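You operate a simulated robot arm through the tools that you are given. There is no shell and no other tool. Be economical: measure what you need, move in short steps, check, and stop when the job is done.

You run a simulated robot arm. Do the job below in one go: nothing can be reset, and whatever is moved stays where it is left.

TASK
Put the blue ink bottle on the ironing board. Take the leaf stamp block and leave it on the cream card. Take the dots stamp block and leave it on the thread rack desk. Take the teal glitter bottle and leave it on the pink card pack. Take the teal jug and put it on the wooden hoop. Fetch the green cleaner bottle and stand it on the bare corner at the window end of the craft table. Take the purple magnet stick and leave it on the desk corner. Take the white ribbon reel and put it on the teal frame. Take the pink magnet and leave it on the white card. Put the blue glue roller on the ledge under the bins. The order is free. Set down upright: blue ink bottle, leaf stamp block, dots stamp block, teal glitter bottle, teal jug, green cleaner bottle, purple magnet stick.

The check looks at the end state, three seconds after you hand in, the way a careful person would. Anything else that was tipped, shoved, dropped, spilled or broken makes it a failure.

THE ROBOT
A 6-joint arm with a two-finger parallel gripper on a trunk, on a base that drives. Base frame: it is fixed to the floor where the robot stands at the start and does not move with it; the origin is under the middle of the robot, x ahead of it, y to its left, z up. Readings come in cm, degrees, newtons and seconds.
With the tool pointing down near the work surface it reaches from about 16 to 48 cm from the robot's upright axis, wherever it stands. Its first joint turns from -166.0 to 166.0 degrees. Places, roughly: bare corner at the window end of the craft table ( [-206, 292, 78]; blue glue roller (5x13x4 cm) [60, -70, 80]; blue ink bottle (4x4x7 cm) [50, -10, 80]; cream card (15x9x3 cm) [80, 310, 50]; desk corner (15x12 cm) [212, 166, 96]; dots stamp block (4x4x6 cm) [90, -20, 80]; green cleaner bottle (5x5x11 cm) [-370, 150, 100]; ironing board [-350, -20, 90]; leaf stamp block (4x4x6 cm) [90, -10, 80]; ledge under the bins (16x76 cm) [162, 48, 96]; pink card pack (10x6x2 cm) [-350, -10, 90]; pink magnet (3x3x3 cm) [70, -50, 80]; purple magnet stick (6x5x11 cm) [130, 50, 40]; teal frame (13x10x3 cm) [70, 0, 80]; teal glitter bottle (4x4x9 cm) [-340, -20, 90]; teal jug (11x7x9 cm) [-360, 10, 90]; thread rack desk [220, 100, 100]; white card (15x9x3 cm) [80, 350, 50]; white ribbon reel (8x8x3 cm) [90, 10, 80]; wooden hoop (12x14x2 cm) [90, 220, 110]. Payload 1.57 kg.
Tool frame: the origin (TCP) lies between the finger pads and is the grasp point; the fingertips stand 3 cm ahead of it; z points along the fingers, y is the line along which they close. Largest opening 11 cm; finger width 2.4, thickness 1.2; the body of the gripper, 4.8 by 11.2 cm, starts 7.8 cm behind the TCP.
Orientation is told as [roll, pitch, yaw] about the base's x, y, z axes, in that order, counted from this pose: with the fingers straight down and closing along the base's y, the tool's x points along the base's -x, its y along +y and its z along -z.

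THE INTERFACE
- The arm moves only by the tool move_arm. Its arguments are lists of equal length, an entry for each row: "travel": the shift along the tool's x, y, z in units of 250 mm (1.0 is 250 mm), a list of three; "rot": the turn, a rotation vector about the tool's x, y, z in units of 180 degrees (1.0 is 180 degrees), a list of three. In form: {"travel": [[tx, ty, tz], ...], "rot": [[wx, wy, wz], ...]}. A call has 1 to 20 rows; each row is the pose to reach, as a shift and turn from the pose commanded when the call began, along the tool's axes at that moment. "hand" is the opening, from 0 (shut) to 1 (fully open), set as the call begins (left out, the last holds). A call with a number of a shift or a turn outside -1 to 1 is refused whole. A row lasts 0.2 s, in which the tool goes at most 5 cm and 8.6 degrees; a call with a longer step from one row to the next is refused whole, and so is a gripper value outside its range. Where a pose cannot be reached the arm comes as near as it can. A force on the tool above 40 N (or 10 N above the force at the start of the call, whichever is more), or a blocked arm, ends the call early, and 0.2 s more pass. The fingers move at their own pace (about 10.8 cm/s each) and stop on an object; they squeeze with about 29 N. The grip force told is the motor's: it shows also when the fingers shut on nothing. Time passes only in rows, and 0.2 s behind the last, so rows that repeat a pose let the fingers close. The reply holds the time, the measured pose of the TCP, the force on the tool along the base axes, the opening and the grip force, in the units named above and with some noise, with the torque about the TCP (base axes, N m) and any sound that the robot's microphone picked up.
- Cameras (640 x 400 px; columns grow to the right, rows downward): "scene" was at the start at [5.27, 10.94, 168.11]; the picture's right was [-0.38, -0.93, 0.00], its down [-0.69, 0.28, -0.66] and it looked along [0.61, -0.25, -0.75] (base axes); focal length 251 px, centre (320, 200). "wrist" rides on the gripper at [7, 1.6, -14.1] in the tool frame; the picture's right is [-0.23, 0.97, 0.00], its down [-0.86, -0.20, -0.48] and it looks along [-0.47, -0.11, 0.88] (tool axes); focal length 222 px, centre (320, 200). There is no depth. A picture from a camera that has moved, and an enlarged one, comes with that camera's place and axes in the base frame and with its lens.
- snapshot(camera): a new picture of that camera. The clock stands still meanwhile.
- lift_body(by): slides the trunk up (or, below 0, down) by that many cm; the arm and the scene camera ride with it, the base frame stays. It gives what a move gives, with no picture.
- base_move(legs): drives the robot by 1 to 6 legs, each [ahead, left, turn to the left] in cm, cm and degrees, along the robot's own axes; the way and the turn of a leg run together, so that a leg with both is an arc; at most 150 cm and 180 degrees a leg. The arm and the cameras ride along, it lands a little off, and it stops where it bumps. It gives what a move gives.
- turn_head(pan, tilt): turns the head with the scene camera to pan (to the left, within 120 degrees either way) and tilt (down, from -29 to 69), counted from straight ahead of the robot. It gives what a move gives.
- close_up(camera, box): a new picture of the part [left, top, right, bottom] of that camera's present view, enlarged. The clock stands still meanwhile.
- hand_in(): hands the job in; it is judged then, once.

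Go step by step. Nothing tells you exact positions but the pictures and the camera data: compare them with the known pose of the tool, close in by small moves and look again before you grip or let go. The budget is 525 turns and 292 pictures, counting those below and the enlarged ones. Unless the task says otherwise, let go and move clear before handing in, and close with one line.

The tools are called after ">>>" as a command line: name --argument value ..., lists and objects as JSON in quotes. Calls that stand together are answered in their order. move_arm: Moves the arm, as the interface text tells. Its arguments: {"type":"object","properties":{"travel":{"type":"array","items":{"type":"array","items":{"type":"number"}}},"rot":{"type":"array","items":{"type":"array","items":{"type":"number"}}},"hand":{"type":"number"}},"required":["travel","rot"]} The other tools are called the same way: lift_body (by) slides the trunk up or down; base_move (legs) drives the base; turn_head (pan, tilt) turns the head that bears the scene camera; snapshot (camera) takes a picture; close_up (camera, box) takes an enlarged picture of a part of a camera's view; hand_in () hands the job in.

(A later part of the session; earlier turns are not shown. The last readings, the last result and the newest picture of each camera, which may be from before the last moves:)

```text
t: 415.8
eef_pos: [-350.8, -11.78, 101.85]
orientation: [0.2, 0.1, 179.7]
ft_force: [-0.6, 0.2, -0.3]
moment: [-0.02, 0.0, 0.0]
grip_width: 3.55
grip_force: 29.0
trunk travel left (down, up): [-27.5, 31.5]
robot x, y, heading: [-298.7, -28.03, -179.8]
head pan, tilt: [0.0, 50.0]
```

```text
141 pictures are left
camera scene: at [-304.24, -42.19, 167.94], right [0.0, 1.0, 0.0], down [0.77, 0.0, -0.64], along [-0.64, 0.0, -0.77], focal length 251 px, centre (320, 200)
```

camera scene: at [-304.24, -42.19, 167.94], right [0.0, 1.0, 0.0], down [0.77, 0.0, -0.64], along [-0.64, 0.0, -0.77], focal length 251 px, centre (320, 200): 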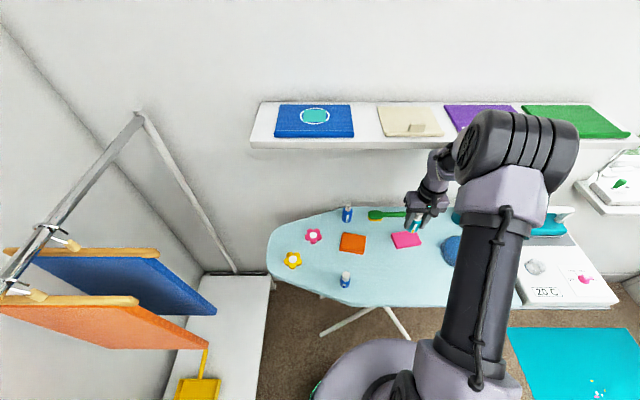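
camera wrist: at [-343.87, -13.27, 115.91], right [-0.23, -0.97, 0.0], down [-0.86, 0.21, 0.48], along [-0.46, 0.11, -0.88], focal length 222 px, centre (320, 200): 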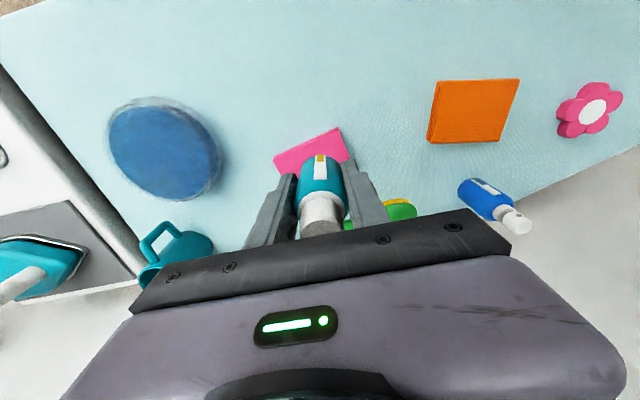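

The wrist touched the wall shelf (front x≈-351.5, z≈130) above the pack, so I need a tilted grip. I back off and set the glitter bottle down in a free spot first.

>>> base_move --legs '[[-11, 0, 0]]'

>>> move_arm --travel '[[0, 0, 0.1], [0, 0, 0.2], [0, 0, 0.3], [0, 0, 0.38], [0, 0, 0.41], [0, 0, 0.43], [0, 0, 0.45], [0, 0, 0.47]]' --rot '[[0, 0, 0], [0, 0, 0], [0, 0, 0], [0, 0, 0], [0, 0, 0], [0, 0, 0], [0, 0, 0], [0, 0, 0]]'

>>> snapshot --camera "wrist"

```text
t: 417.0
eef_pos: [-339.89, -11.7, 101.79]
orientation: [0.2, 0.1, 179.7]
ft_force: [-0.2, -0.7, 0.3]
moment: [0.01, -0.02, 0.0]
grip_width: 3.56
grip_force: 29.0
trunk travel left (down, up): [-27.5, 31.5]
robot x, y, heading: [-287.95, -28.13, -179.9]
head pan, tilt: [0.0, 50.0]
```

```text
t: 418.8
eef_pos: [-339.91, -11.72, 90.01]
orientation: [0.2, 0.0, 179.6]
ft_force: [2.0, -3.4, 23.8]
moment: [-0.03, 0.13, 0.1]
grip_width: 3.62
grip_force: 28.7
trunk travel left (down, up): [-27.5, 31.5]
robot x, y, heading: [-288.04, -27.58, -180.0]
head pan, tilt: [0.0, 50.0]
```

```text
140 pictures are left
camera wrist: at [-333.01, -13.32, 104.24], right [-0.23, -0.97, 0.0], down [-0.85, 0.21, 0.48], along [-0.47, 0.11, -0.88], focal length 222 px, centre (320, 200)
```

wrist: 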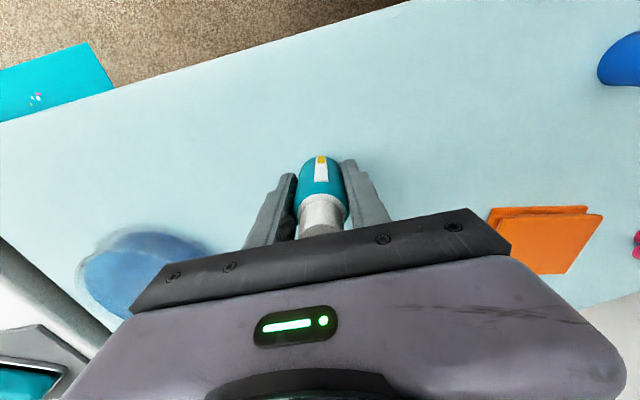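

>>> move_arm --travel '[[0, 0, -0.01], [0, 0, -0.01]]' --rot '[[0, 0, 0], [0, 0, 0]]'

>>> move_arm --travel '[[0, 0, 0], [0, 0, 0], [0, 0, -0.1], [0, 0, -0.25], [0, 0, -0.42], [0, 0, -0.58], [0, 0, -0.72]]' --rot '[[0, 0, 0], [0, 0, 0], [0, 0, 0], [0, 0, 0], [0, 0, 0], [0, 0, 0], [0, 0, 0]]' --hand 0.55

>>> base_move --legs '[[-16, 0, 0]]'

>>> move_arm --travel '[[0, 0, 0], [0, 0, 0], [0, 0, 0], [0, 0, 0], [0, 0, 0], [0, 0, 0], [0, 0, 0]]' --rot '[[0, -0.042, 0], [0, -0.084, 0], [0, -0.126, 0], [0, -0.168, 0], [0, -0.21, 0], [0, -0.25, 0], [0, -0.25, 0]]'

>>> snapshot --camera "wrist"

```text
t: 419.4
eef_pos: [-339.97, -11.8, 90.12]
orientation: [0.2, 0.2, 179.8]
ft_force: [-1.6, 0.2, 2.2]
moment: [0.02, 0.1, 0.02]
grip_width: 3.55
grip_force: 29.1
trunk travel left (down, up): [-27.5, 31.5]
robot x, y, heading: [-287.72, -28.1, -179.7]
head pan, tilt: [0.0, 50.0]
```

```text
t: 421.0
eef_pos: [-340.22, -11.72, 108.29]
orientation: [0.2, 0.2, 179.7]
ft_force: [0.2, -0.2, -0.7]
moment: [0.02, 0.0, 0.02]
grip_width: 6.04
grip_force: 0.0
trunk travel left (down, up): [-27.5, 31.5]
robot x, y, heading: [-287.88, -28.11, -179.4]
head pan, tilt: [0.0, 50.0]
```

```text
t: 422.4
eef_pos: [-324.43, -11.84, 108.17]
orientation: [0.1, 0.2, 179.9]
ft_force: [1.2, 0.8, 0.1]
moment: [0.01, 0.05, 0.01]
grip_width: 6.07
grip_force: 0.1
trunk travel left (down, up): [-27.5, 31.5]
robot x, y, heading: [-271.85, -27.9, -179.7]
head pan, tilt: [0.0, 50.0]
```

```text
t: 424.0
eef_pos: [-324.3, -11.92, 108.15]
orientation: [0.3, -44.9, 179.6]
ft_force: [0.2, 0.0, -0.5]
moment: [-0.03, 0.02, 0.0]
grip_width: 6.05
grip_force: 0.0
out of reach, approached as far as the arm can: row 5
trunk travel left (down, up): [-27.5, 31.5]
robot x, y, heading: [-272.04, -27.58, -179.6]
head pan, tilt: [0.0, 50.0]
```

```text
139 pictures are left
camera wrist: at [-309.55, -13.48, 113.34], right [-0.16, -0.97, 0.16], down [-0.27, 0.2, 0.94], along [-0.95, 0.11, -0.29], focal length 222 px, centre (320, 200)
```

wrist: 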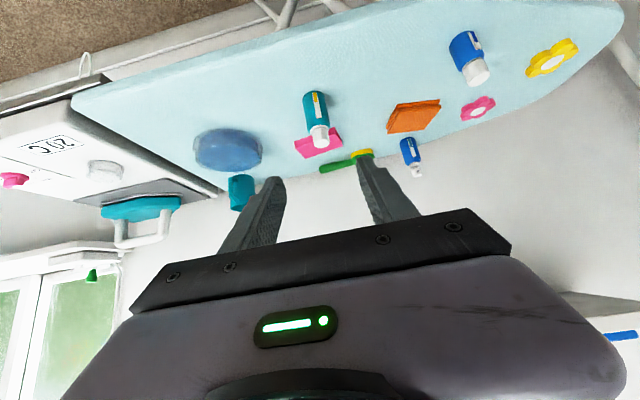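

Tilted 45° cleanly. I move in to a standoff behind the glitter bottle.

>>> base_move --legs '[[12, 0, 0]]'

>>> move_arm --travel '[[0.13, 0, 0.08], [0.26, 0, 0.16], [0.394, 0, 0.242], [0.394, 0, 0.242]]' --rot '[[0, 0, 0], [0, 0, 0], [0, 0, 0], [0, 0, 0]]'

>>> snapshot --camera "wrist"

```text
t: 425.3
eef_pos: [-336.45, -12.07, 108.28]
orientation: [0.2, -44.9, 179.6]
ft_force: [0.2, 0.4, -0.3]
moment: [0.03, -0.01, 0.0]
grip_width: 6.05
grip_force: 0.0
trunk travel left (down, up): [-27.5, 31.5]
robot x, y, heading: [-283.73, -28.15, -179.7]
head pan, tilt: [0.0, 50.0]
```

```text
t: 426.3
eef_pos: [-337.47, -8.99, 100.21]
orientation: [3.1, -43.2, 178.5]
ft_force: [0.5, -0.2, 0.0]
moment: [-0.01, 0.0, -0.02]
grip_width: 6.05
grip_force: 0.0
out of reach, approached as far as the arm can: row 1, 2, 3, 4
trunk travel left (down, up): [-27.5, 31.5]
robot x, y, heading: [-283.71, -28.16, -179.6]
head pan, tilt: [0.0, 50.0]
```

```text
138 pictures are left
camera wrist: at [-322.83, -10.2, 105.84], right [-0.16, -0.97, 0.19], down [-0.3, 0.23, 0.93], along [-0.94, 0.09, -0.32], focal length 222 px, centre (320, 200)
```

wrist: 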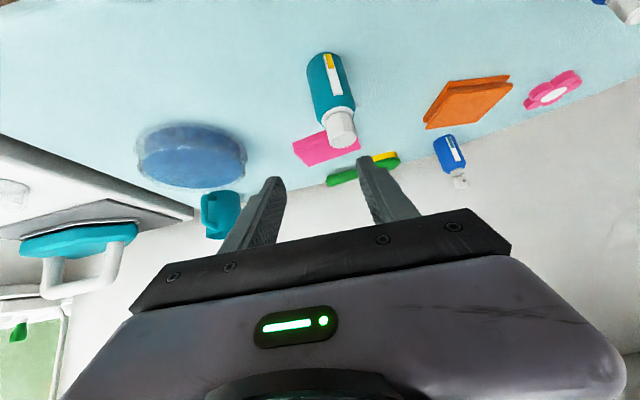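

Lowering runs into the wrist's limit; lowering the trunk instead should avoid it. I go back up, restore orientation, then lower the trunk.

>>> move_arm --travel '[[-0.1, 0.05, -0.12], [-0.19, 0.108, -0.254], [-0.19, 0.108, -0.254]]' --rot '[[0.006, -0.005, -0.002], [0.012, -0.01, -0.0045], [0.012, -0.01, -0.0045]]'

>>> lift_body --by -11

>>> snapshot --camera "wrist"

```text
t: 427.1
eef_pos: [-337.18, -11.02, 109.51]
orientation: [-1.9, -46.2, -179.5]
ft_force: [0.3, 0.5, 0.6]
moment: [0.01, 0.01, -0.03]
grip_width: 6.05
grip_force: 0.0
out of reach, approached as far as the arm can: row 1, 2, 3
trunk travel left (down, up): [-27.5, 31.5]
robot x, y, heading: [-284.0, -27.76, -179.7]
head pan, tilt: [0.0, 50.0]
```

```text
t: 428.5
eef_pos: [-337.18, -10.92, 98.6]
orientation: [-1.9, -46.2, -179.6]
ft_force: [0.5, 0.0, 0.3]
moment: [0.0, -0.03, 0.01]
grip_width: 6.04
grip_force: 0.0
trunk travel left (down, up): [-16.5, 42.5]
robot x, y, heading: [-284.41, -27.97, -179.7]
head pan, tilt: [0.0, 50.0]
```

```text
137 pictures are left
camera wrist: at [-322.17, -12.86, 103.3], right [-0.17, -0.97, 0.14], down [-0.24, 0.18, 0.95], along [-0.95, 0.13, -0.27], focal length 222 px, centre (320, 200)
```

wrist: 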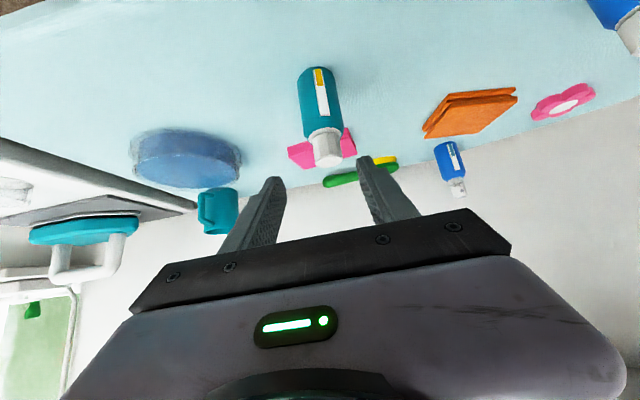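

>>> base_move --legs '[[-10, 0, 0]]'

>>> move_arm --travel '[[-0.045, 0.01, 0.08], [-0.09, 0.02, 0.16], [-0.133, 0.03, 0.237], [-0.133, 0.03, 0.237]]' --rot '[[-0.0086, 0.0067, 0.002], [-0.0086, 0.0067, 0.002], [-0.0086, 0.0067, 0.002], [-0.0086, 0.0067, 0.002]]'

>>> snapshot --camera "wrist"

```text
t: 429.6
eef_pos: [-327.02, -10.94, 98.6]
orientation: [-1.9, -46.2, -179.5]
ft_force: [0.6, -0.4, 0.0]
moment: [-0.01, -0.05, 0.02]
grip_width: 6.08
grip_force: 0.1
trunk travel left (down, up): [-16.5, 42.5]
robot x, y, heading: [-273.68, -28.31, -179.6]
head pan, tilt: [0.0, 50.0]
```

```text
t: 430.6
eef_pos: [-333.73, -11.47, 96.88]
orientation: [0.0, -45.1, 180.0]
ft_force: [1.0, -1.0, 0.6]
moment: [-0.01, -0.04, 0.04]
grip_width: 6.04
grip_force: 0.0
trunk travel left (down, up): [-16.5, 42.5]
robot x, y, heading: [-273.94, -27.98, -179.4]
head pan, tilt: [0.0, 50.0]
```

```text
136 pictures are left
camera wrist: at [-318.78, -13.04, 101.96], right [-0.16, -0.97, 0.16], down [-0.27, 0.2, 0.94], along [-0.95, 0.11, -0.29], focal length 222 px, centre (320, 200)
```

wrist: 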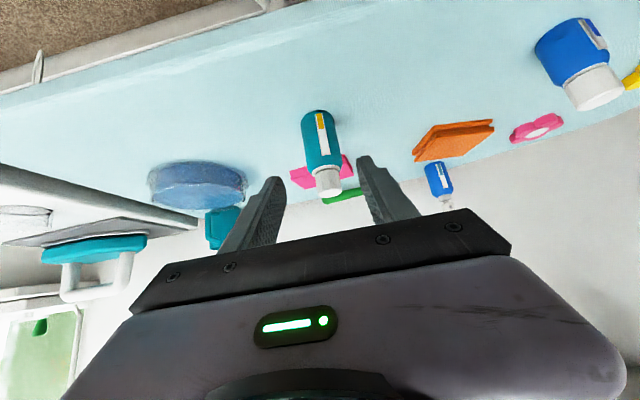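

Exact now. I advance onto the bottle and close.

>>> move_arm --travel '[[0, 0.008, 0.1], [0, 0.008, 0.2], [0, 0.008, 0.28], [0, 0.008, 0.32], [0, 0.008, 0.32]]' --rot '[[0, 0, 0], [0, 0, 0], [0, 0, 0], [0, 0, 0], [0, 0, 0]]'

>>> snapshot --camera "wrist"

```text
t: 431.8
eef_pos: [-339.43, -11.79, 91.27]
orientation: [-0.1, -45.0, 179.9]
ft_force: [-0.2, -0.2, 0.3]
moment: [0.0, 0.03, -0.02]
grip_width: 6.05
grip_force: 0.1
trunk travel left (down, up): [-16.5, 42.5]
robot x, y, heading: [-273.56, -28.1, -179.9]
head pan, tilt: [0.0, 50.0]
```

```text
135 pictures are left
camera wrist: at [-324.41, -13.26, 96.31], right [-0.16, -0.97, 0.16], down [-0.27, 0.2, 0.94], along [-0.95, 0.11, -0.29], focal length 222 px, centre (320, 200)
```

wrist: 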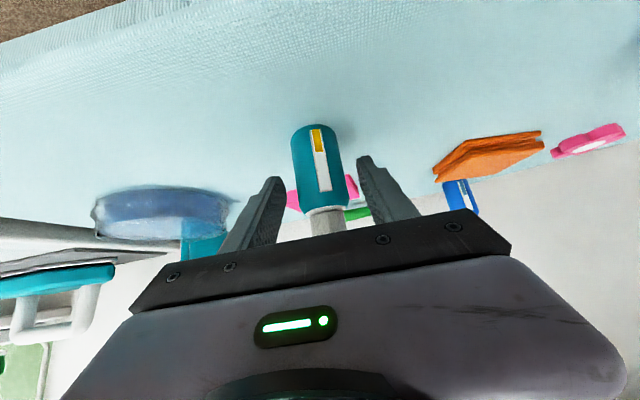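

Bottle is between the pads; I close and lift 4 cm.

>>> move_arm --travel '[[0, 0, 0], [0, 0, 0], [0, 0, 0], [0, 0, 0]]' --rot '[[0, 0, 0], [0, 0, 0], [0, 0, 0], [0, 0, 0]]' --hand 0

>>> move_arm --travel '[[-0.04, 0, -0.04], [-0.11, 0, -0.11], [-0.14, 0, -0.14]]' --rot '[[0, 0, 0], [0, 0, 0], [0, 0, 0]]'

>>> snapshot --camera "wrist"

```text
t: 432.8
eef_pos: [-339.33, -11.66, 91.34]
orientation: [0.0, -45.0, 180.0]
ft_force: [-0.3, -0.5, 0.3]
moment: [0.01, 0.0, 0.03]
grip_width: 3.57
grip_force: 28.5
trunk travel left (down, up): [-16.5, 42.5]
robot x, y, heading: [-273.91, -27.81, -179.7]
head pan, tilt: [0.0, 50.0]
```

```text
t: 433.6
eef_pos: [-339.36, -11.76, 96.18]
orientation: [0.0, -45.0, 179.8]
ft_force: [-0.7, -0.4, -0.7]
moment: [0.0, -0.05, 0.02]
grip_width: 3.54
grip_force: 29.3
trunk travel left (down, up): [-16.5, 42.5]
robot x, y, heading: [-273.67, -28.18, -179.8]
head pan, tilt: [0.0, 50.0]
```

```text
134 pictures are left
camera wrist: at [-324.39, -13.27, 101.24], right [-0.16, -0.97, 0.16], down [-0.27, 0.2, 0.94], along [-0.95, 0.11, -0.29], focal length 222 px, centre (320, 200)
```

wrist: 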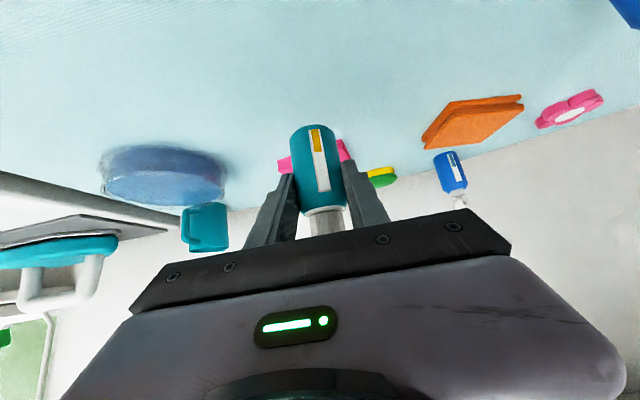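

I drive 11.4 cm forward to bring the bottle above the pink pack.

>>> base_move --legs '[[11.4, -1.4, 0]]'

>>> snapshot --camera "wrist"

>>> turn_head --pan 25 --tilt 45

>>> snapshot --camera "scene"

```text
t: 434.9
eef_pos: [-350.6, -10.5, 96.12]
orientation: [0.0, -45.1, -180.0]
ft_force: [-0.1, -0.3, -0.1]
moment: [0.02, -0.06, -0.01]
grip_width: 3.55
grip_force: 29.6
trunk travel left (down, up): [-16.5, 42.5]
robot x, y, heading: [-285.15, -26.59, -179.3]
head pan, tilt: [0.0, 50.0]
```

```text
133 pictures are left
camera wrist: at [-335.73, -12.03, 101.18], right [-0.16, -0.97, 0.16], down [-0.27, 0.2, 0.94], along [-0.95, 0.11, -0.29], focal length 222 px, centre (320, 200)
```

wrist: 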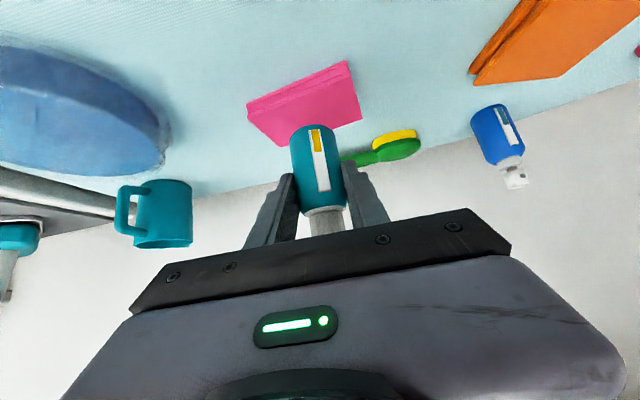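

```text
t: 435.7
eef_pos: [-350.56, -10.44, 96.27]
orientation: [0.0, -45.0, -180.0]
ft_force: [-0.4, 0.3, 0.0]
moment: [0.01, 0.01, -0.01]
grip_width: 3.55
grip_force: 29.1
trunk travel left (down, up): [-16.5, 42.5]
robot x, y, heading: [-285.11, -26.74, -179.8]
head pan, tilt: [25.0, 45.0]
```

```text
132 pictures are left
camera scene: at [-290.31, -44.22, 157.62], right [-0.43, 0.9, 0.0], down [0.64, 0.3, -0.71], along [-0.64, -0.3, -0.71], focal length 251 px, centre (320, 200)
```

scene: 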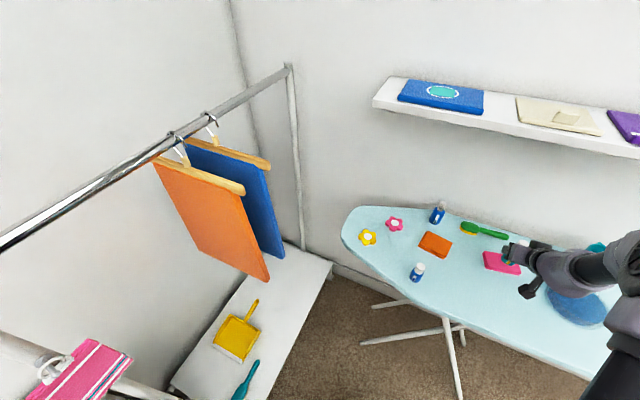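

The bottle is over the pack's centre (-351.9, -10.5). I lower it gently.

>>> move_arm --travel '[[0.02, 0, 0.04], [0.04, 0, 0.07], [0.054, 0, 0.082], [0.066, 0, 0.094], [0.08, 0, 0.108], [0.094, 0, 0.122]]' --rot '[[0, 0, 0], [0, 0, 0], [0, 0, 0], [0, 0, 0], [0, 0, 0], [0, 0, 0]]'

>>> snapshot --camera "wrist"

```text
t: 437.1
eef_pos: [-350.96, -10.58, 92.79]
orientation: [0.0, -45.5, -180.0]
ft_force: [-0.4, 0.5, 23.7]
moment: [0.03, 0.16, 0.02]
grip_width: 3.59
grip_force: 28.8
trunk travel left (down, up): [-16.5, 42.5]
robot x, y, heading: [-285.19, -26.52, -179.5]
head pan, tilt: [25.0, 45.0]
```

```text
131 pictures are left
camera wrist: at [-336.07, -12.09, 97.67], right [-0.16, -0.97, 0.16], down [-0.26, 0.2, 0.95], along [-0.95, 0.11, -0.28], focal length 222 px, centre (320, 200)
```

wrist: 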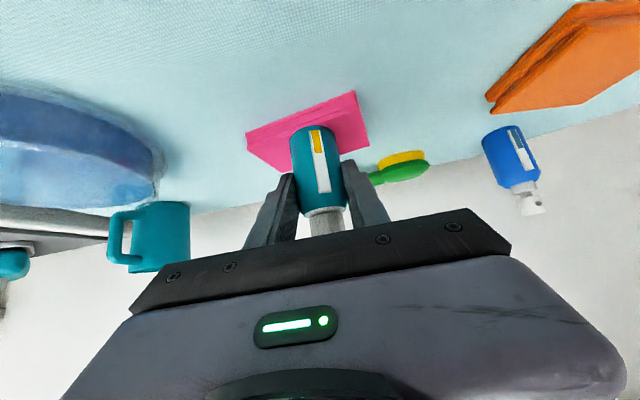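

Contact on the pack. I ease, open and withdraw along the tool axis.

>>> move_arm --travel '[[-0.008, 0, -0.008], [-0.008, 0, -0.008]]' --rot '[[0, 0, 0], [0, 0, 0]]'

>>> move_arm --travel '[[0, 0, 0], [0, 0, 0], [0, 0, 0], [0, 0, -0.1], [0, 0, -0.22], [0, 0, -0.34]]' --rot '[[0, 0, 0], [0, 0, 0], [0, 0, 0], [0, 0, 0], [0, 0, 0], [0, 0, 0]]' --hand 0.55

>>> snapshot --camera "wrist"

```text
t: 437.7
eef_pos: [-350.97, -10.43, 92.79]
orientation: [0.0, -45.1, -180.0]
ft_force: [-5.2, 0.2, 16.7]
moment: [-0.01, 0.38, -0.03]
grip_width: 3.57
grip_force: 28.9
trunk travel left (down, up): [-16.5, 42.5]
robot x, y, heading: [-285.26, -26.53, -179.6]
head pan, tilt: [25.0, 45.0]
```

```text
t: 439.1
eef_pos: [-345.09, -10.54, 98.53]
orientation: [-0.1, -45.0, -180.1]
ft_force: [-0.1, -0.3, -0.2]
moment: [0.0, 0.02, 0.01]
grip_width: 6.06
grip_force: 0.1
trunk travel left (down, up): [-16.5, 42.5]
robot x, y, heading: [-284.91, -26.67, -179.8]
head pan, tilt: [25.0, 45.0]
```

```text
130 pictures are left
camera wrist: at [-330.21, -12.13, 103.61], right [-0.16, -0.97, 0.16], down [-0.27, 0.2, 0.94], along [-0.95, 0.11, -0.29], focal length 222 px, centre (320, 200)
```

wrist: 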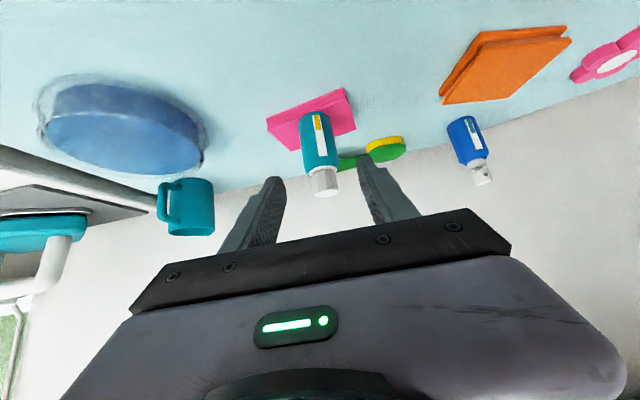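

Glitter stands on the pink pack. Now the jug: I enlarge it to see its handle's direction.

>>> close_up --camera "wrist" --box '[30, 60, 290, 260]'

>>> turn_head --pan -15 --tilt 45

>>> snapshot --camera "scene"

```text
2.00 times, centred on (160, 160) of wrist
camera zoom: at [-330.21, -12.13, 103.61], right [-0.16, -0.97, 0.16], down [-0.27, 0.2, 0.94], along [-0.95, 0.11, -0.29], focal length 444 px, centre (640, 280)
```

zoom: 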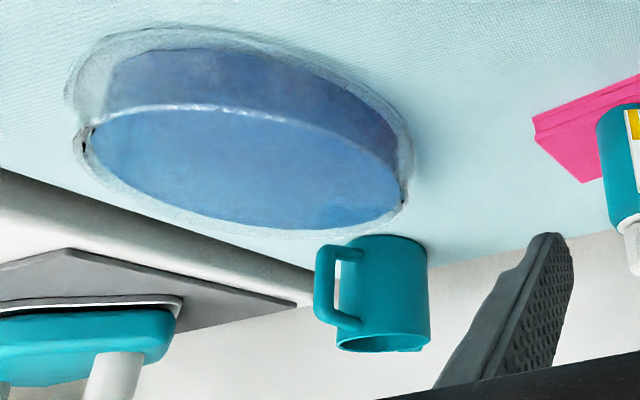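

```text
t: 440.2
eef_pos: [-345.18, -10.61, 98.54]
orientation: [0.0, -45.0, -180.0]
ft_force: [0.0, -0.1, 0.2]
moment: [0.02, -0.01, -0.02]
grip_width: 6.05
grip_force: 0.1
trunk travel left (down, up): [-16.5, 42.5]
robot x, y, heading: [-285.58, -26.58, -179.6]
head pan, tilt: [-15.0, 45.0]
```

```text
128 pictures are left
camera scene: at [-290.84, -38.7, 157.62], right [0.25, 0.97, 0.0], down [0.68, -0.18, -0.71], along [-0.68, 0.18, -0.71], focal length 251 px, centre (320, 200)
```

scene: 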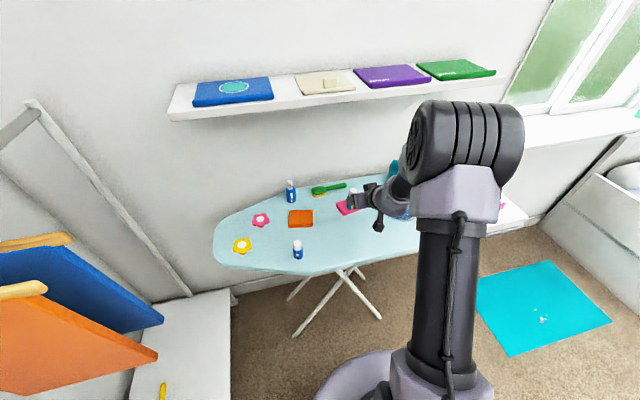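

The jug is at about (-361.5, 13) with its handle pointing toward me (+x), so the fingers can straddle it. I strafe across, then look.

>>> base_move --legs '[[-3, 0, 0], [0, -23.5, 0]]'

>>> move_arm --travel '[[-0.03, 0, -0.03], [-0.03, 0, -0.03], [-0.03, 0, -0.03]]' --rot '[[0, 0, 0], [0, 0, 0], [0, 0, 0]]' --hand 0.88

>>> snapshot --camera "wrist"

```text
t: 442.4
eef_pos: [-342.34, 12.58, 98.54]
orientation: [0.0, -45.0, 179.9]
ft_force: [1.0, 0.3, -0.5]
moment: [-0.01, 0.04, 0.02]
grip_width: 6.02
grip_force: 0.1
trunk travel left (down, up): [-16.5, 42.5]
robot x, y, heading: [-281.7, -3.31, -179.5]
head pan, tilt: [-15.0, 45.0]
```

```text
t: 443.2
eef_pos: [-342.45, 12.54, 99.44]
orientation: [0.0, -45.0, 180.0]
ft_force: [-1.1, 1.0, -0.2]
moment: [-0.03, 0.04, 0.03]
grip_width: 9.68
grip_force: 0.0
trunk travel left (down, up): [-16.5, 42.5]
robot x, y, heading: [-282.46, -3.68, -179.5]
head pan, tilt: [-15.0, 45.0]
```

```text
127 pictures are left
camera wrist: at [-327.48, 10.99, 104.61], right [-0.16, -0.97, 0.16], down [-0.27, 0.2, 0.94], along [-0.95, 0.11, -0.29], focal length 222 px, centre (320, 200)
```

wrist: 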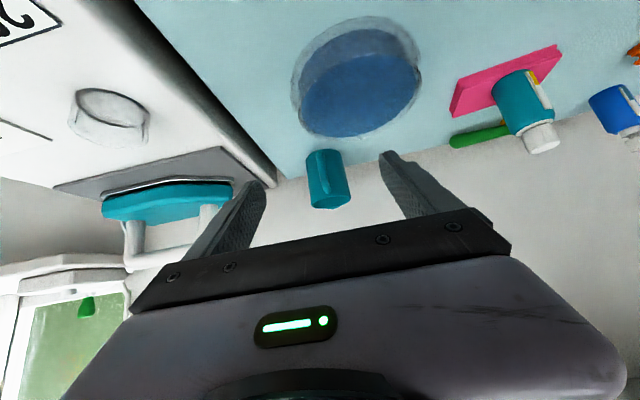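

>>> close_up --camera "wrist" --box '[260, 120, 400, 220]'

```text
4.00 times, centred on (330, 170) of wrist
camera zoom: at [-327.48, 10.99, 104.61], right [-0.16, -0.97, 0.16], down [-0.27, 0.2, 0.94], along [-0.95, 0.11, -0.29], focal length 888 px, centre (280, 320)
```

zoom: 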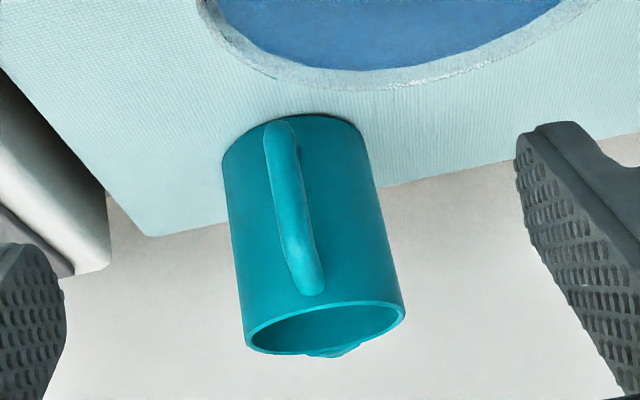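

I drive ahead 12 cm to the standoff above and before the jug.

>>> base_move --legs '[[12.2, -0.4, 0]]'

>>> snapshot --camera "wrist"

```text
t: 444.4
eef_pos: [-354.74, 12.75, 99.55]
orientation: [0.1, -45.0, 180.0]
ft_force: [-0.1, 0.2, 0.5]
moment: [-0.01, -0.03, -0.02]
grip_width: 9.65
grip_force: 0.2
trunk travel left (down, up): [-16.5, 42.5]
robot x, y, heading: [-294.71, -3.3, -179.7]
head pan, tilt: [-15.0, 45.0]
```

```text
125 pictures are left
camera wrist: at [-339.83, 11.28, 104.57], right [-0.16, -0.97, 0.16], down [-0.27, 0.2, 0.94], along [-0.95, 0.11, -0.29], focal length 222 px, centre (320, 200)
```

wrist: 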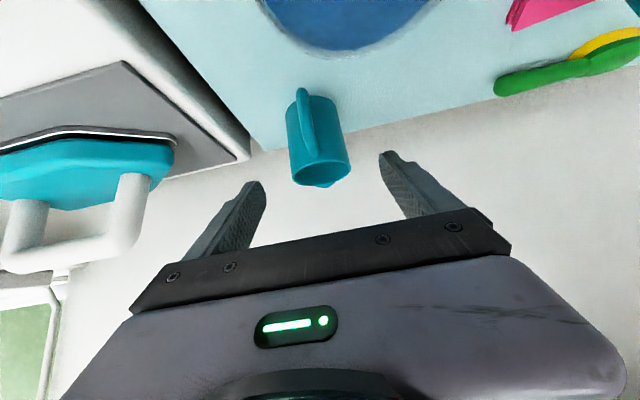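

Jug centre (-362.2, 12.9). I advance along the tool axis, then close.

>>> move_arm --travel '[[0.005, -0.004, 0.1], [0.01, -0.006, 0.2], [0.016, -0.006, 0.28], [0.018, -0.006, 0.352], [0.018, -0.006, 0.352]]' --rot '[[0, 0, 0], [0, 0, 0], [0, 0, 0], [0, 0, 0], [0, 0, 0]]'

>>> snapshot --camera "wrist"

```text
t: 445.6
eef_pos: [-360.36, 13.18, 92.97]
orientation: [0.0, -44.9, -180.0]
ft_force: [0.7, 0.2, 0.1]
moment: [0.02, 0.0, 0.02]
grip_width: 9.68
grip_force: 0.1
trunk travel left (down, up): [-16.5, 42.5]
robot x, y, heading: [-294.52, -3.5, -179.3]
head pan, tilt: [-15.0, 45.0]
```

```text
124 pictures are left
camera wrist: at [-345.57, 11.6, 98.1], right [-0.16, -0.97, 0.16], down [-0.27, 0.2, 0.94], along [-0.95, 0.11, -0.29], focal length 222 px, centre (320, 200)
```

wrist: 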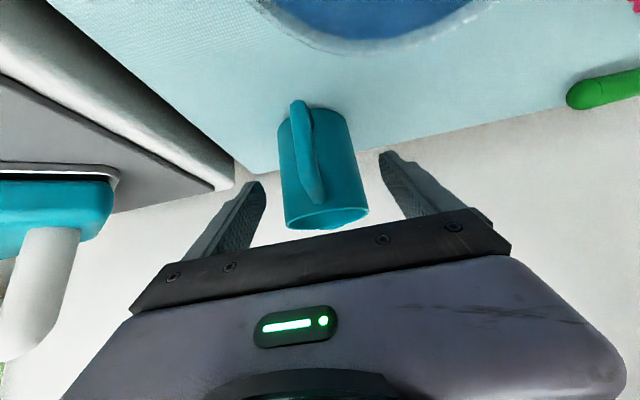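

Centred between the fingers. I close and lift.

>>> move_arm --travel '[[0, 0, 0], [0, 0, 0], [0, 0, 0], [0, 0, 0]]' --rot '[[0, 0, 0], [0, 0, 0], [0, 0, 0], [0, 0, 0]]' --hand 0

>>> move_arm --travel '[[-0.03, 0, -0.03], [-0.1, 0, -0.1], [-0.17, 0, -0.17], [-0.22, 0, -0.22]]' --rot '[[0, 0, 0], [0, 0, 0], [0, 0, 0], [0, 0, 0]]'

>>> snapshot --camera "wrist"

```text
t: 446.6
eef_pos: [-360.51, 13.18, 93.04]
orientation: [0.1, -45.0, 179.9]
ft_force: [1.0, 1.0, 0.1]
moment: [0.0, 0.02, 0.0]
grip_width: 5.74
grip_force: 29.0
trunk travel left (down, up): [-16.5, 42.5]
robot x, y, heading: [-294.76, -3.5, -179.7]
head pan, tilt: [-15.0, 45.0]
```

```text
t: 447.6
eef_pos: [-360.36, 12.97, 100.73]
orientation: [-0.1, -45.0, 179.9]
ft_force: [0.5, -0.4, -0.7]
moment: [0.01, -0.01, -0.03]
grip_width: 5.76
grip_force: 28.8
trunk travel left (down, up): [-16.5, 42.5]
robot x, y, heading: [-294.76, -3.09, -179.6]
head pan, tilt: [-15.0, 45.0]
```

```text
123 pictures are left
camera wrist: at [-345.58, 11.41, 105.83], right [-0.16, -0.97, 0.16], down [-0.27, 0.2, 0.94], along [-0.95, 0.11, -0.29], focal length 222 px, centre (320, 200)
```

wrist: 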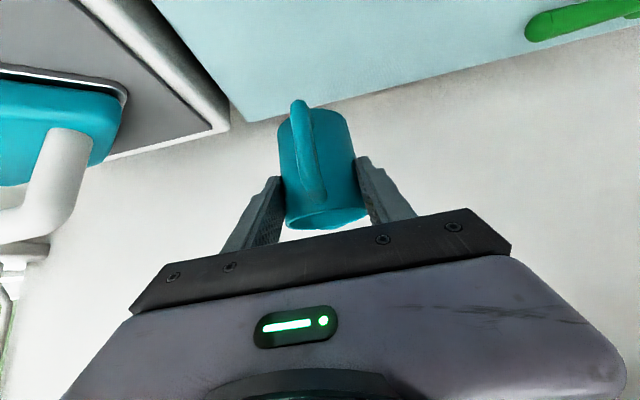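

The jug is held level. I back away, raise the trunk, and drive back along the corridor.

>>> base_move --legs '[[-40, 0, 0]]'

>>> lift_body --by 14

>>> base_move --legs '[[-130, 0, 0], [-100, 0, 0], [0, 0, -180]]'

>>> snapshot --camera "wrist"

```text
t: 450.1
eef_pos: [-321.54, 13.17, 100.71]
orientation: [0.0, -45.0, -179.9]
ft_force: [0.4, -0.9, -0.8]
moment: [0.05, 0.0, 0.02]
grip_width: 5.74
grip_force: 29.0
trunk travel left (down, up): [-16.5, 42.5]
robot x, y, heading: [-255.43, -2.93, -179.6]
head pan, tilt: [-15.0, 45.0]
```

```text
t: 451.8
eef_pos: [-321.57, 13.07, 114.58]
orientation: [0.0, -45.0, -179.8]
ft_force: [0.1, 0.6, -2.3]
moment: [0.01, 0.02, -0.02]
grip_width: 5.73
grip_force: 29.0
trunk travel left (down, up): [-30.5, 28.5]
robot x, y, heading: [-255.33, -3.04, -179.3]
head pan, tilt: [-15.0, 45.0]
```

```text
t: 470.5
eef_pos: [42.81, -13.13, 114.69]
orientation: [0.0, -45.1, 1.0]
ft_force: [0.7, -0.1, -1.6]
moment: [-0.01, 0.05, -0.02]
grip_width: 5.73
grip_force: 28.9
trunk travel left (down, up): [-30.5, 28.5]
robot x, y, heading: [-23.56, 2.01, 1.6]
head pan, tilt: [-15.0, 45.0]
```

```text
122 pictures are left
camera wrist: at [27.97, -11.73, 119.79], right [0.14, 0.98, 0.16], down [0.27, -0.2, 0.94], along [0.95, -0.09, -0.29], focal length 222 px, centre (320, 200)
```

wrist: 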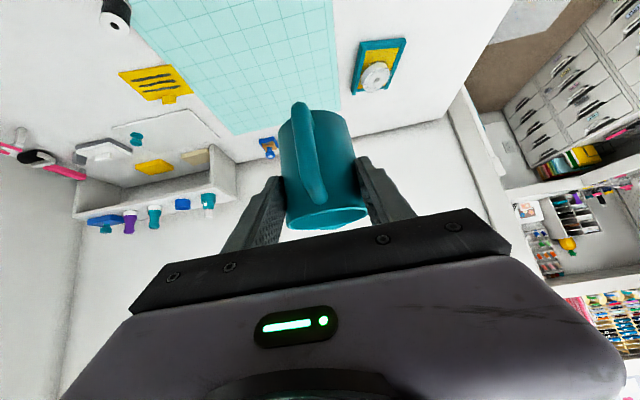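

>>> base_move --legs '[[0, 0, -1.6], [-8, 150, 0], [0, 82, 0]]'

>>> turn_head --pan -15 --tilt 35

>>> snapshot --camera "scene"

>>> snapshot --camera "wrist"

```text
refused: leg 2 is longer than a leg can be; nothing moved
```

```text
t: 471.2
eef_pos: [42.97, -13.22, 114.7]
orientation: [-0.1, -44.9, 1.0]
ft_force: [0.5, 0.3, -1.6]
moment: [0.01, 0.02, 0.01]
grip_width: 5.73
grip_force: 28.6
trunk travel left (down, up): [-30.5, 28.5]
robot x, y, heading: [-23.06, 2.02, 1.7]
head pan, tilt: [-15.0, 35.0]
```

```text
121 pictures are left
camera scene: at [-16.99, 13.73, 173.1], right [-0.23, -0.97, 0.0], down [-0.56, 0.13, -0.82], along [0.8, -0.19, -0.57], focal length 251 px, centre (320, 200)
```

scene: 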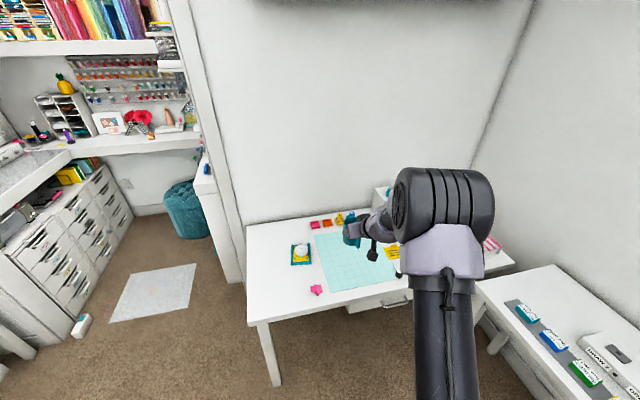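

```text
120 pictures are left
camera wrist: at [27.97, -11.73, 119.79], right [0.14, 0.98, 0.16], down [0.27, -0.2, 0.94], along [0.95, -0.09, -0.29], focal length 222 px, centre (320, 200)
```

wrist: 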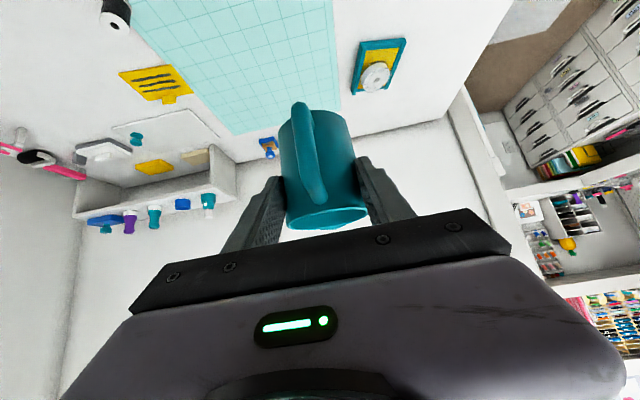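

>>> base_move --legs '[[-8, 0, -1.6], [0, 145, 0], [0, 85, 0]]'

>>> turn_head --pan 0 --tilt 30

>>> snapshot --camera "scene"

>>> snapshot --camera "wrist"

```text
t: 483.1
eef_pos: [34.55, 213.53, 114.71]
orientation: [0.1, -45.0, -0.4]
ft_force: [0.3, -0.1, -0.8]
moment: [-0.01, 0.06, -0.01]
grip_width: 5.7
grip_force: 29.3
trunk travel left (down, up): [-30.5, 28.5]
robot x, y, heading: [-31.47, 229.99, -0.1]
head pan, tilt: [-15.0, 35.0]
```

```text
t: 483.9
eef_pos: [34.51, 213.29, 114.69]
orientation: [-0.1, -45.0, -0.4]
ft_force: [0.8, 0.2, -1.4]
moment: [0.01, 0.02, -0.01]
grip_width: 5.73
grip_force: 28.7
trunk travel left (down, up): [-30.5, 28.5]
robot x, y, heading: [-31.2, 229.96, 0.4]
head pan, tilt: [0.0, 30.0]
```

```text
119 pictures are left
camera scene: at [-24.16, 244.03, 173.88], right [0.0, -1.0, 0.0], down [-0.5, 0.0, -0.87], along [0.87, 0.0, -0.5], focal length 251 px, centre (320, 200)
```

scene: 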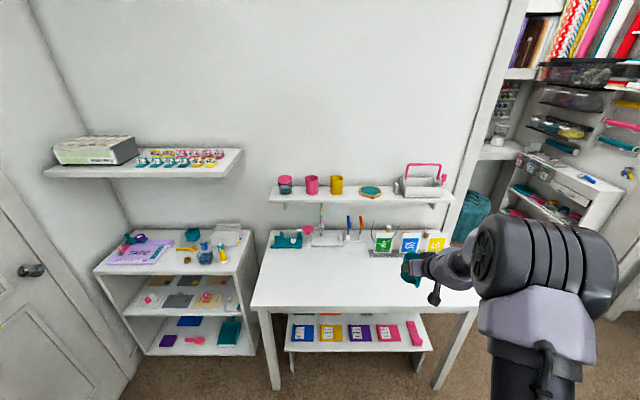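

```text
118 pictures are left
camera wrist: at [19.62, 215.2, 119.79], right [0.17, 0.97, 0.16], down [0.27, -0.2, 0.94], along [0.95, -0.11, -0.29], focal length 222 px, centre (320, 200)
```

wrist: 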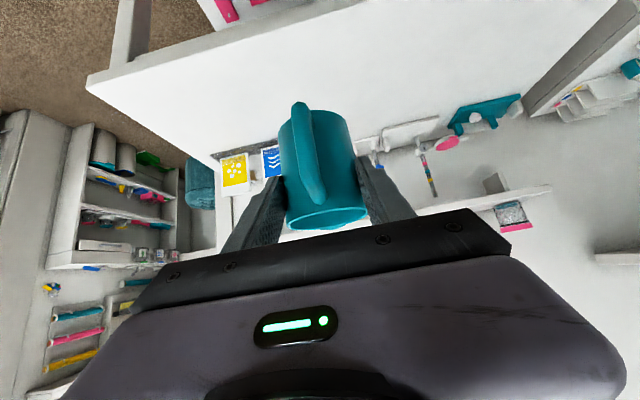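

The hoop lies on the wall shelf at about (93, 218, 110), free above. I raise the trunk and drive in partway.

>>> lift_body --by 12

>>> base_move --legs '[[40, 4.6, 0]]'

>>> snapshot --camera "wrist"

>>> snapshot --camera "scene"

```text
t: 485.4
eef_pos: [34.58, 213.36, 126.68]
orientation: [0.0, -45.0, -0.4]
ft_force: [-1.2, -0.8, -0.5]
moment: [-0.01, 0.01, -0.01]
grip_width: 5.72
grip_force: 29.1
trunk travel left (down, up): [-42.5, 16.5]
robot x, y, heading: [-31.41, 230.38, -0.0]
head pan, tilt: [0.0, 30.0]
```

```text
t: 487.9
eef_pos: [74.1, 218.35, 126.68]
orientation: [-0.1, -45.0, -0.2]
ft_force: [0.5, 0.1, -1.4]
moment: [0.0, 0.07, -0.01]
grip_width: 5.76
grip_force: 29.1
trunk travel left (down, up): [-42.5, 16.5]
robot x, y, heading: [7.98, 234.76, 0.2]
head pan, tilt: [0.0, 30.0]
```

```text
117 pictures are left
camera wrist: at [59.16, 220.01, 131.78], right [0.17, 0.97, 0.16], down [0.27, -0.2, 0.94], along [0.95, -0.11, -0.29], focal length 222 px, centre (320, 200)
```

wrist: 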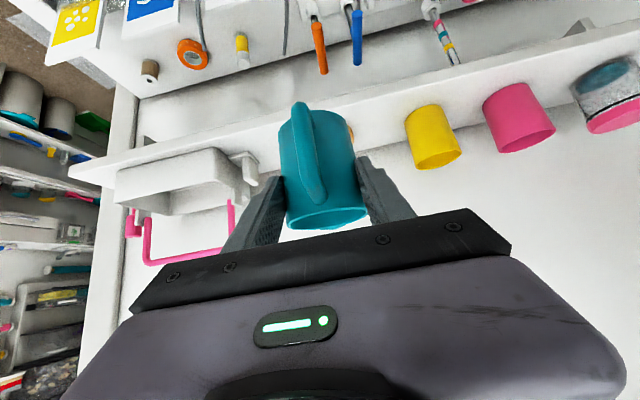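

```text
116 pictures are left
camera scene: at [15.34, 248.77, 185.88], right [0.0, -1.0, 0.0], down [-0.5, 0.0, -0.87], along [0.87, 0.0, -0.5], focal length 251 px, centre (320, 200)
```

scene: 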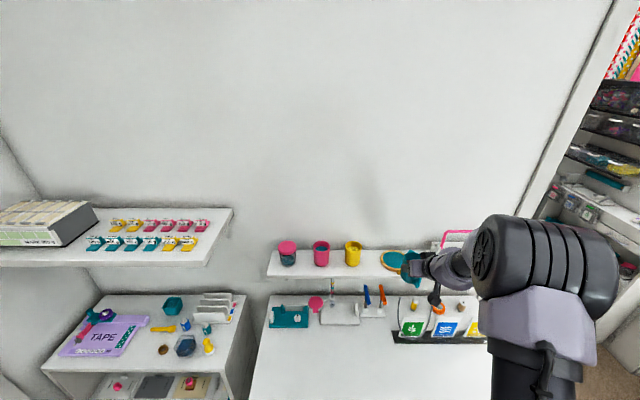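

>>> close_up --camera "scene" --box '[340, 220, 480, 320]'

>>> close_up --camera "wrist" --box '[220, 60, 480, 240]'

```text
4.00 times, centred on (410, 270) of scene
camera zoom: at [15.34, 248.77, 185.88], right [0.0, -1.0, 0.0], down [-0.5, 0.0, -0.87], along [0.87, 0.0, -0.5], focal length 1005 px, centre (-40, -80)
```

zoom: 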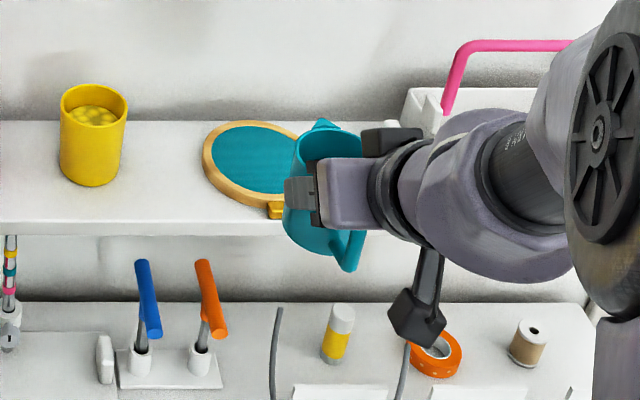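

```text
2.22 times, centred on (350, 150) of wrist
camera zoom: at [59.16, 220.01, 131.78], right [0.17, 0.97, 0.16], down [0.27, -0.2, 0.94], along [0.95, -0.11, -0.29], focal length 494 px, centre (253, 311)
```

zoom: 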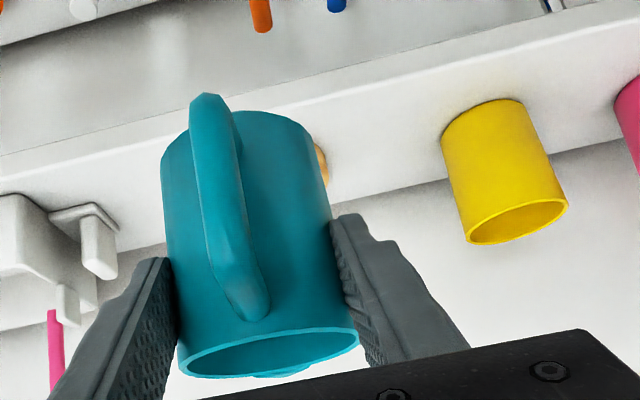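

Hoop centre is about (93.3, 217.5), top z≈112.5. I drive ahead 17 cm.

>>> base_move --legs '[[17, -0.8, 0]]'

>>> snapshot --camera "wrist"

>>> close_up --camera "scene" --box '[340, 220, 500, 340]'

```text
t: 489.4
eef_pos: [91.18, 217.43, 126.72]
orientation: [0.0, -44.9, -0.4]
ft_force: [0.0, -0.1, -1.8]
moment: [0.02, 0.03, 0.0]
grip_width: 5.73
grip_force: 29.3
trunk travel left (down, up): [-42.5, 16.5]
robot x, y, heading: [25.21, 233.84, 0.0]
head pan, tilt: [0.0, 30.0]
```

```text
113 pictures are left
camera wrist: at [76.34, 219.11, 131.76], right [0.17, 0.97, 0.16], down [0.27, -0.2, 0.94], along [0.95, -0.12, -0.29], focal length 222 px, centre (320, 200)
```

wrist: 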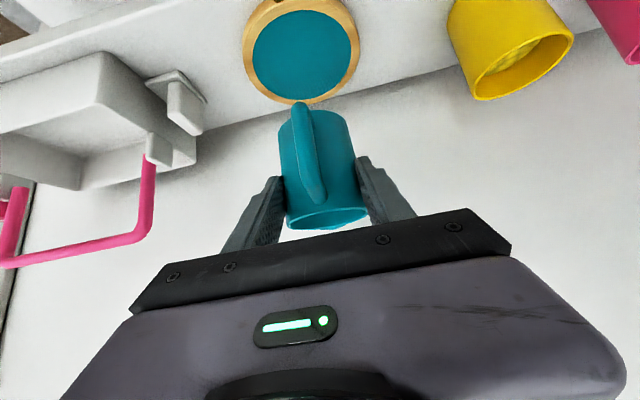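

```text
3.33 times, centred on (420, 280) of scene
camera zoom: at [32.61, 247.98, 185.88], right [0.0, -1.0, 0.0], down [-0.5, 0.0, -0.87], along [0.87, 0.0, -0.5], focal length 838 px, centre (-13, -67)
```

zoom: 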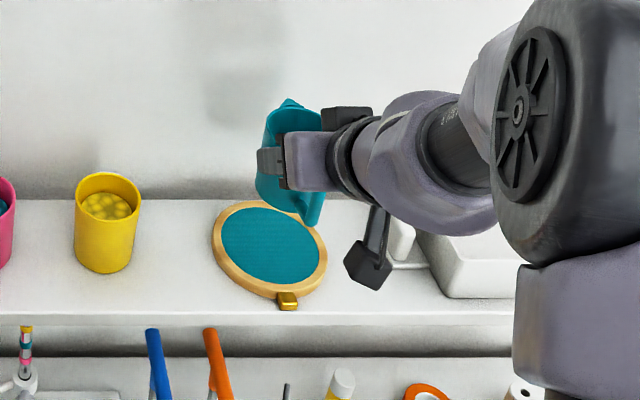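

Jug is over the hoop's centre. I lower it gently.

>>> move_arm --travel '[[0.05, 0.014, 0.05], [0.11, 0.014, 0.11], [0.165, 0.014, 0.165], [0.18, 0.014, 0.18], [0.192, 0.014, 0.192], [0.204, 0.014, 0.204], [0.216, 0.014, 0.216], [0.226, 0.014, 0.226]]' --rot '[[0, 0, 0], [0, 0, 0], [0, 0, 0], [0, 0, 0], [0, 0, 0], [0, 0, 0], [0, 0, 0], [0, 0, 0]]'

>>> snapshot --camera "wrist"

>>> close_up --camera "scene" --box '[340, 220, 500, 340]'

```text
t: 491.2
eef_pos: [91.14, 217.66, 118.73]
orientation: [0.0, -44.9, -0.4]
ft_force: [-0.1, 0.4, -1.3]
moment: [-0.01, -0.01, -0.03]
grip_width: 5.71
grip_force: 29.4
trunk travel left (down, up): [-42.5, 16.5]
robot x, y, heading: [25.39, 234.06, 0.4]
head pan, tilt: [0.0, 30.0]
```

```text
111 pictures are left
camera wrist: at [76.23, 219.47, 123.8], right [0.17, 0.97, 0.16], down [0.27, -0.2, 0.94], along [0.95, -0.12, -0.29], focal length 222 px, centre (320, 200)
```

wrist: 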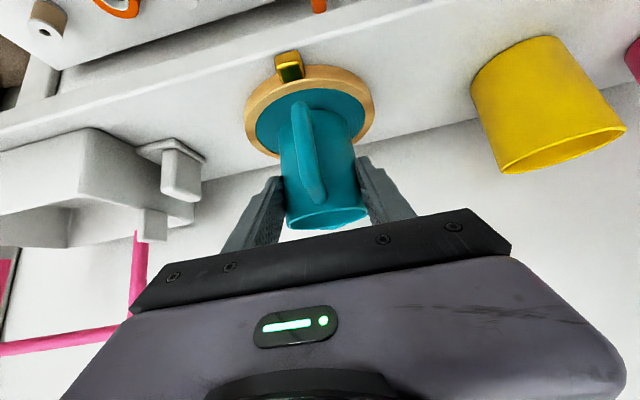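

```text
3.33 times, centred on (420, 280) of scene
camera zoom: at [32.49, 247.98, 185.88], right [0.0, -1.0, 0.0], down [-0.5, 0.0, -0.87], along [0.87, 0.0, -0.5], focal length 838 px, centre (-13, -67)
```

zoom: 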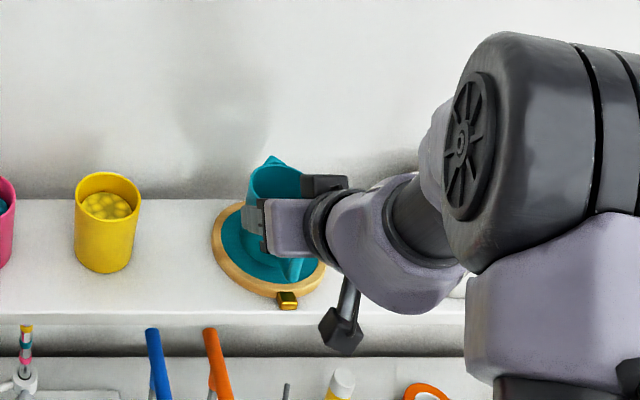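

>>> move_arm --travel '[[0.01, 0, 0.01], [0.02, 0, 0.02], [0.03, 0, 0.03], [0.04, 0, 0.04], [0.05, 0, 0.05], [0.06, 0, 0.06]]' --rot '[[0, 0, 0], [0, 0, 0], [0, 0, 0], [0, 0, 0], [0, 0, 0], [0, 0, 0]]'

>>> snapshot --camera "wrist"

```text
t: 492.6
eef_pos: [91.1, 217.85, 116.76]
orientation: [0.1, -45.1, -0.3]
ft_force: [1.4, -1.2, 22.8]
moment: [0.01, -0.28, -0.02]
grip_width: 5.67
grip_force: 28.6
trunk travel left (down, up): [-42.5, 16.5]
robot x, y, heading: [25.41, 234.07, 0.2]
head pan, tilt: [0.0, 30.0]
```

```text
109 pictures are left
camera wrist: at [76.07, 219.52, 121.84], right [0.17, 0.97, 0.16], down [0.26, -0.2, 0.94], along [0.95, -0.12, -0.29], focal length 222 px, centre (320, 200)
```

wrist: 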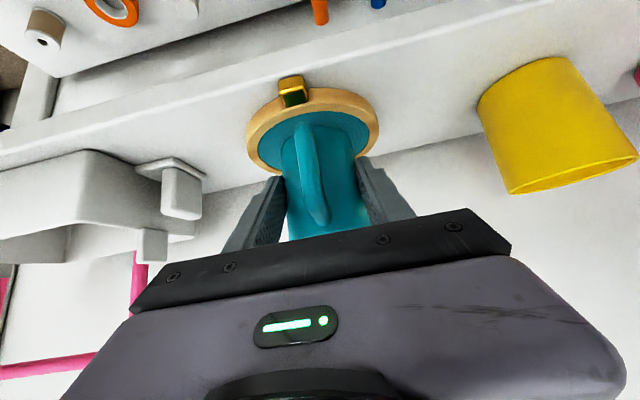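

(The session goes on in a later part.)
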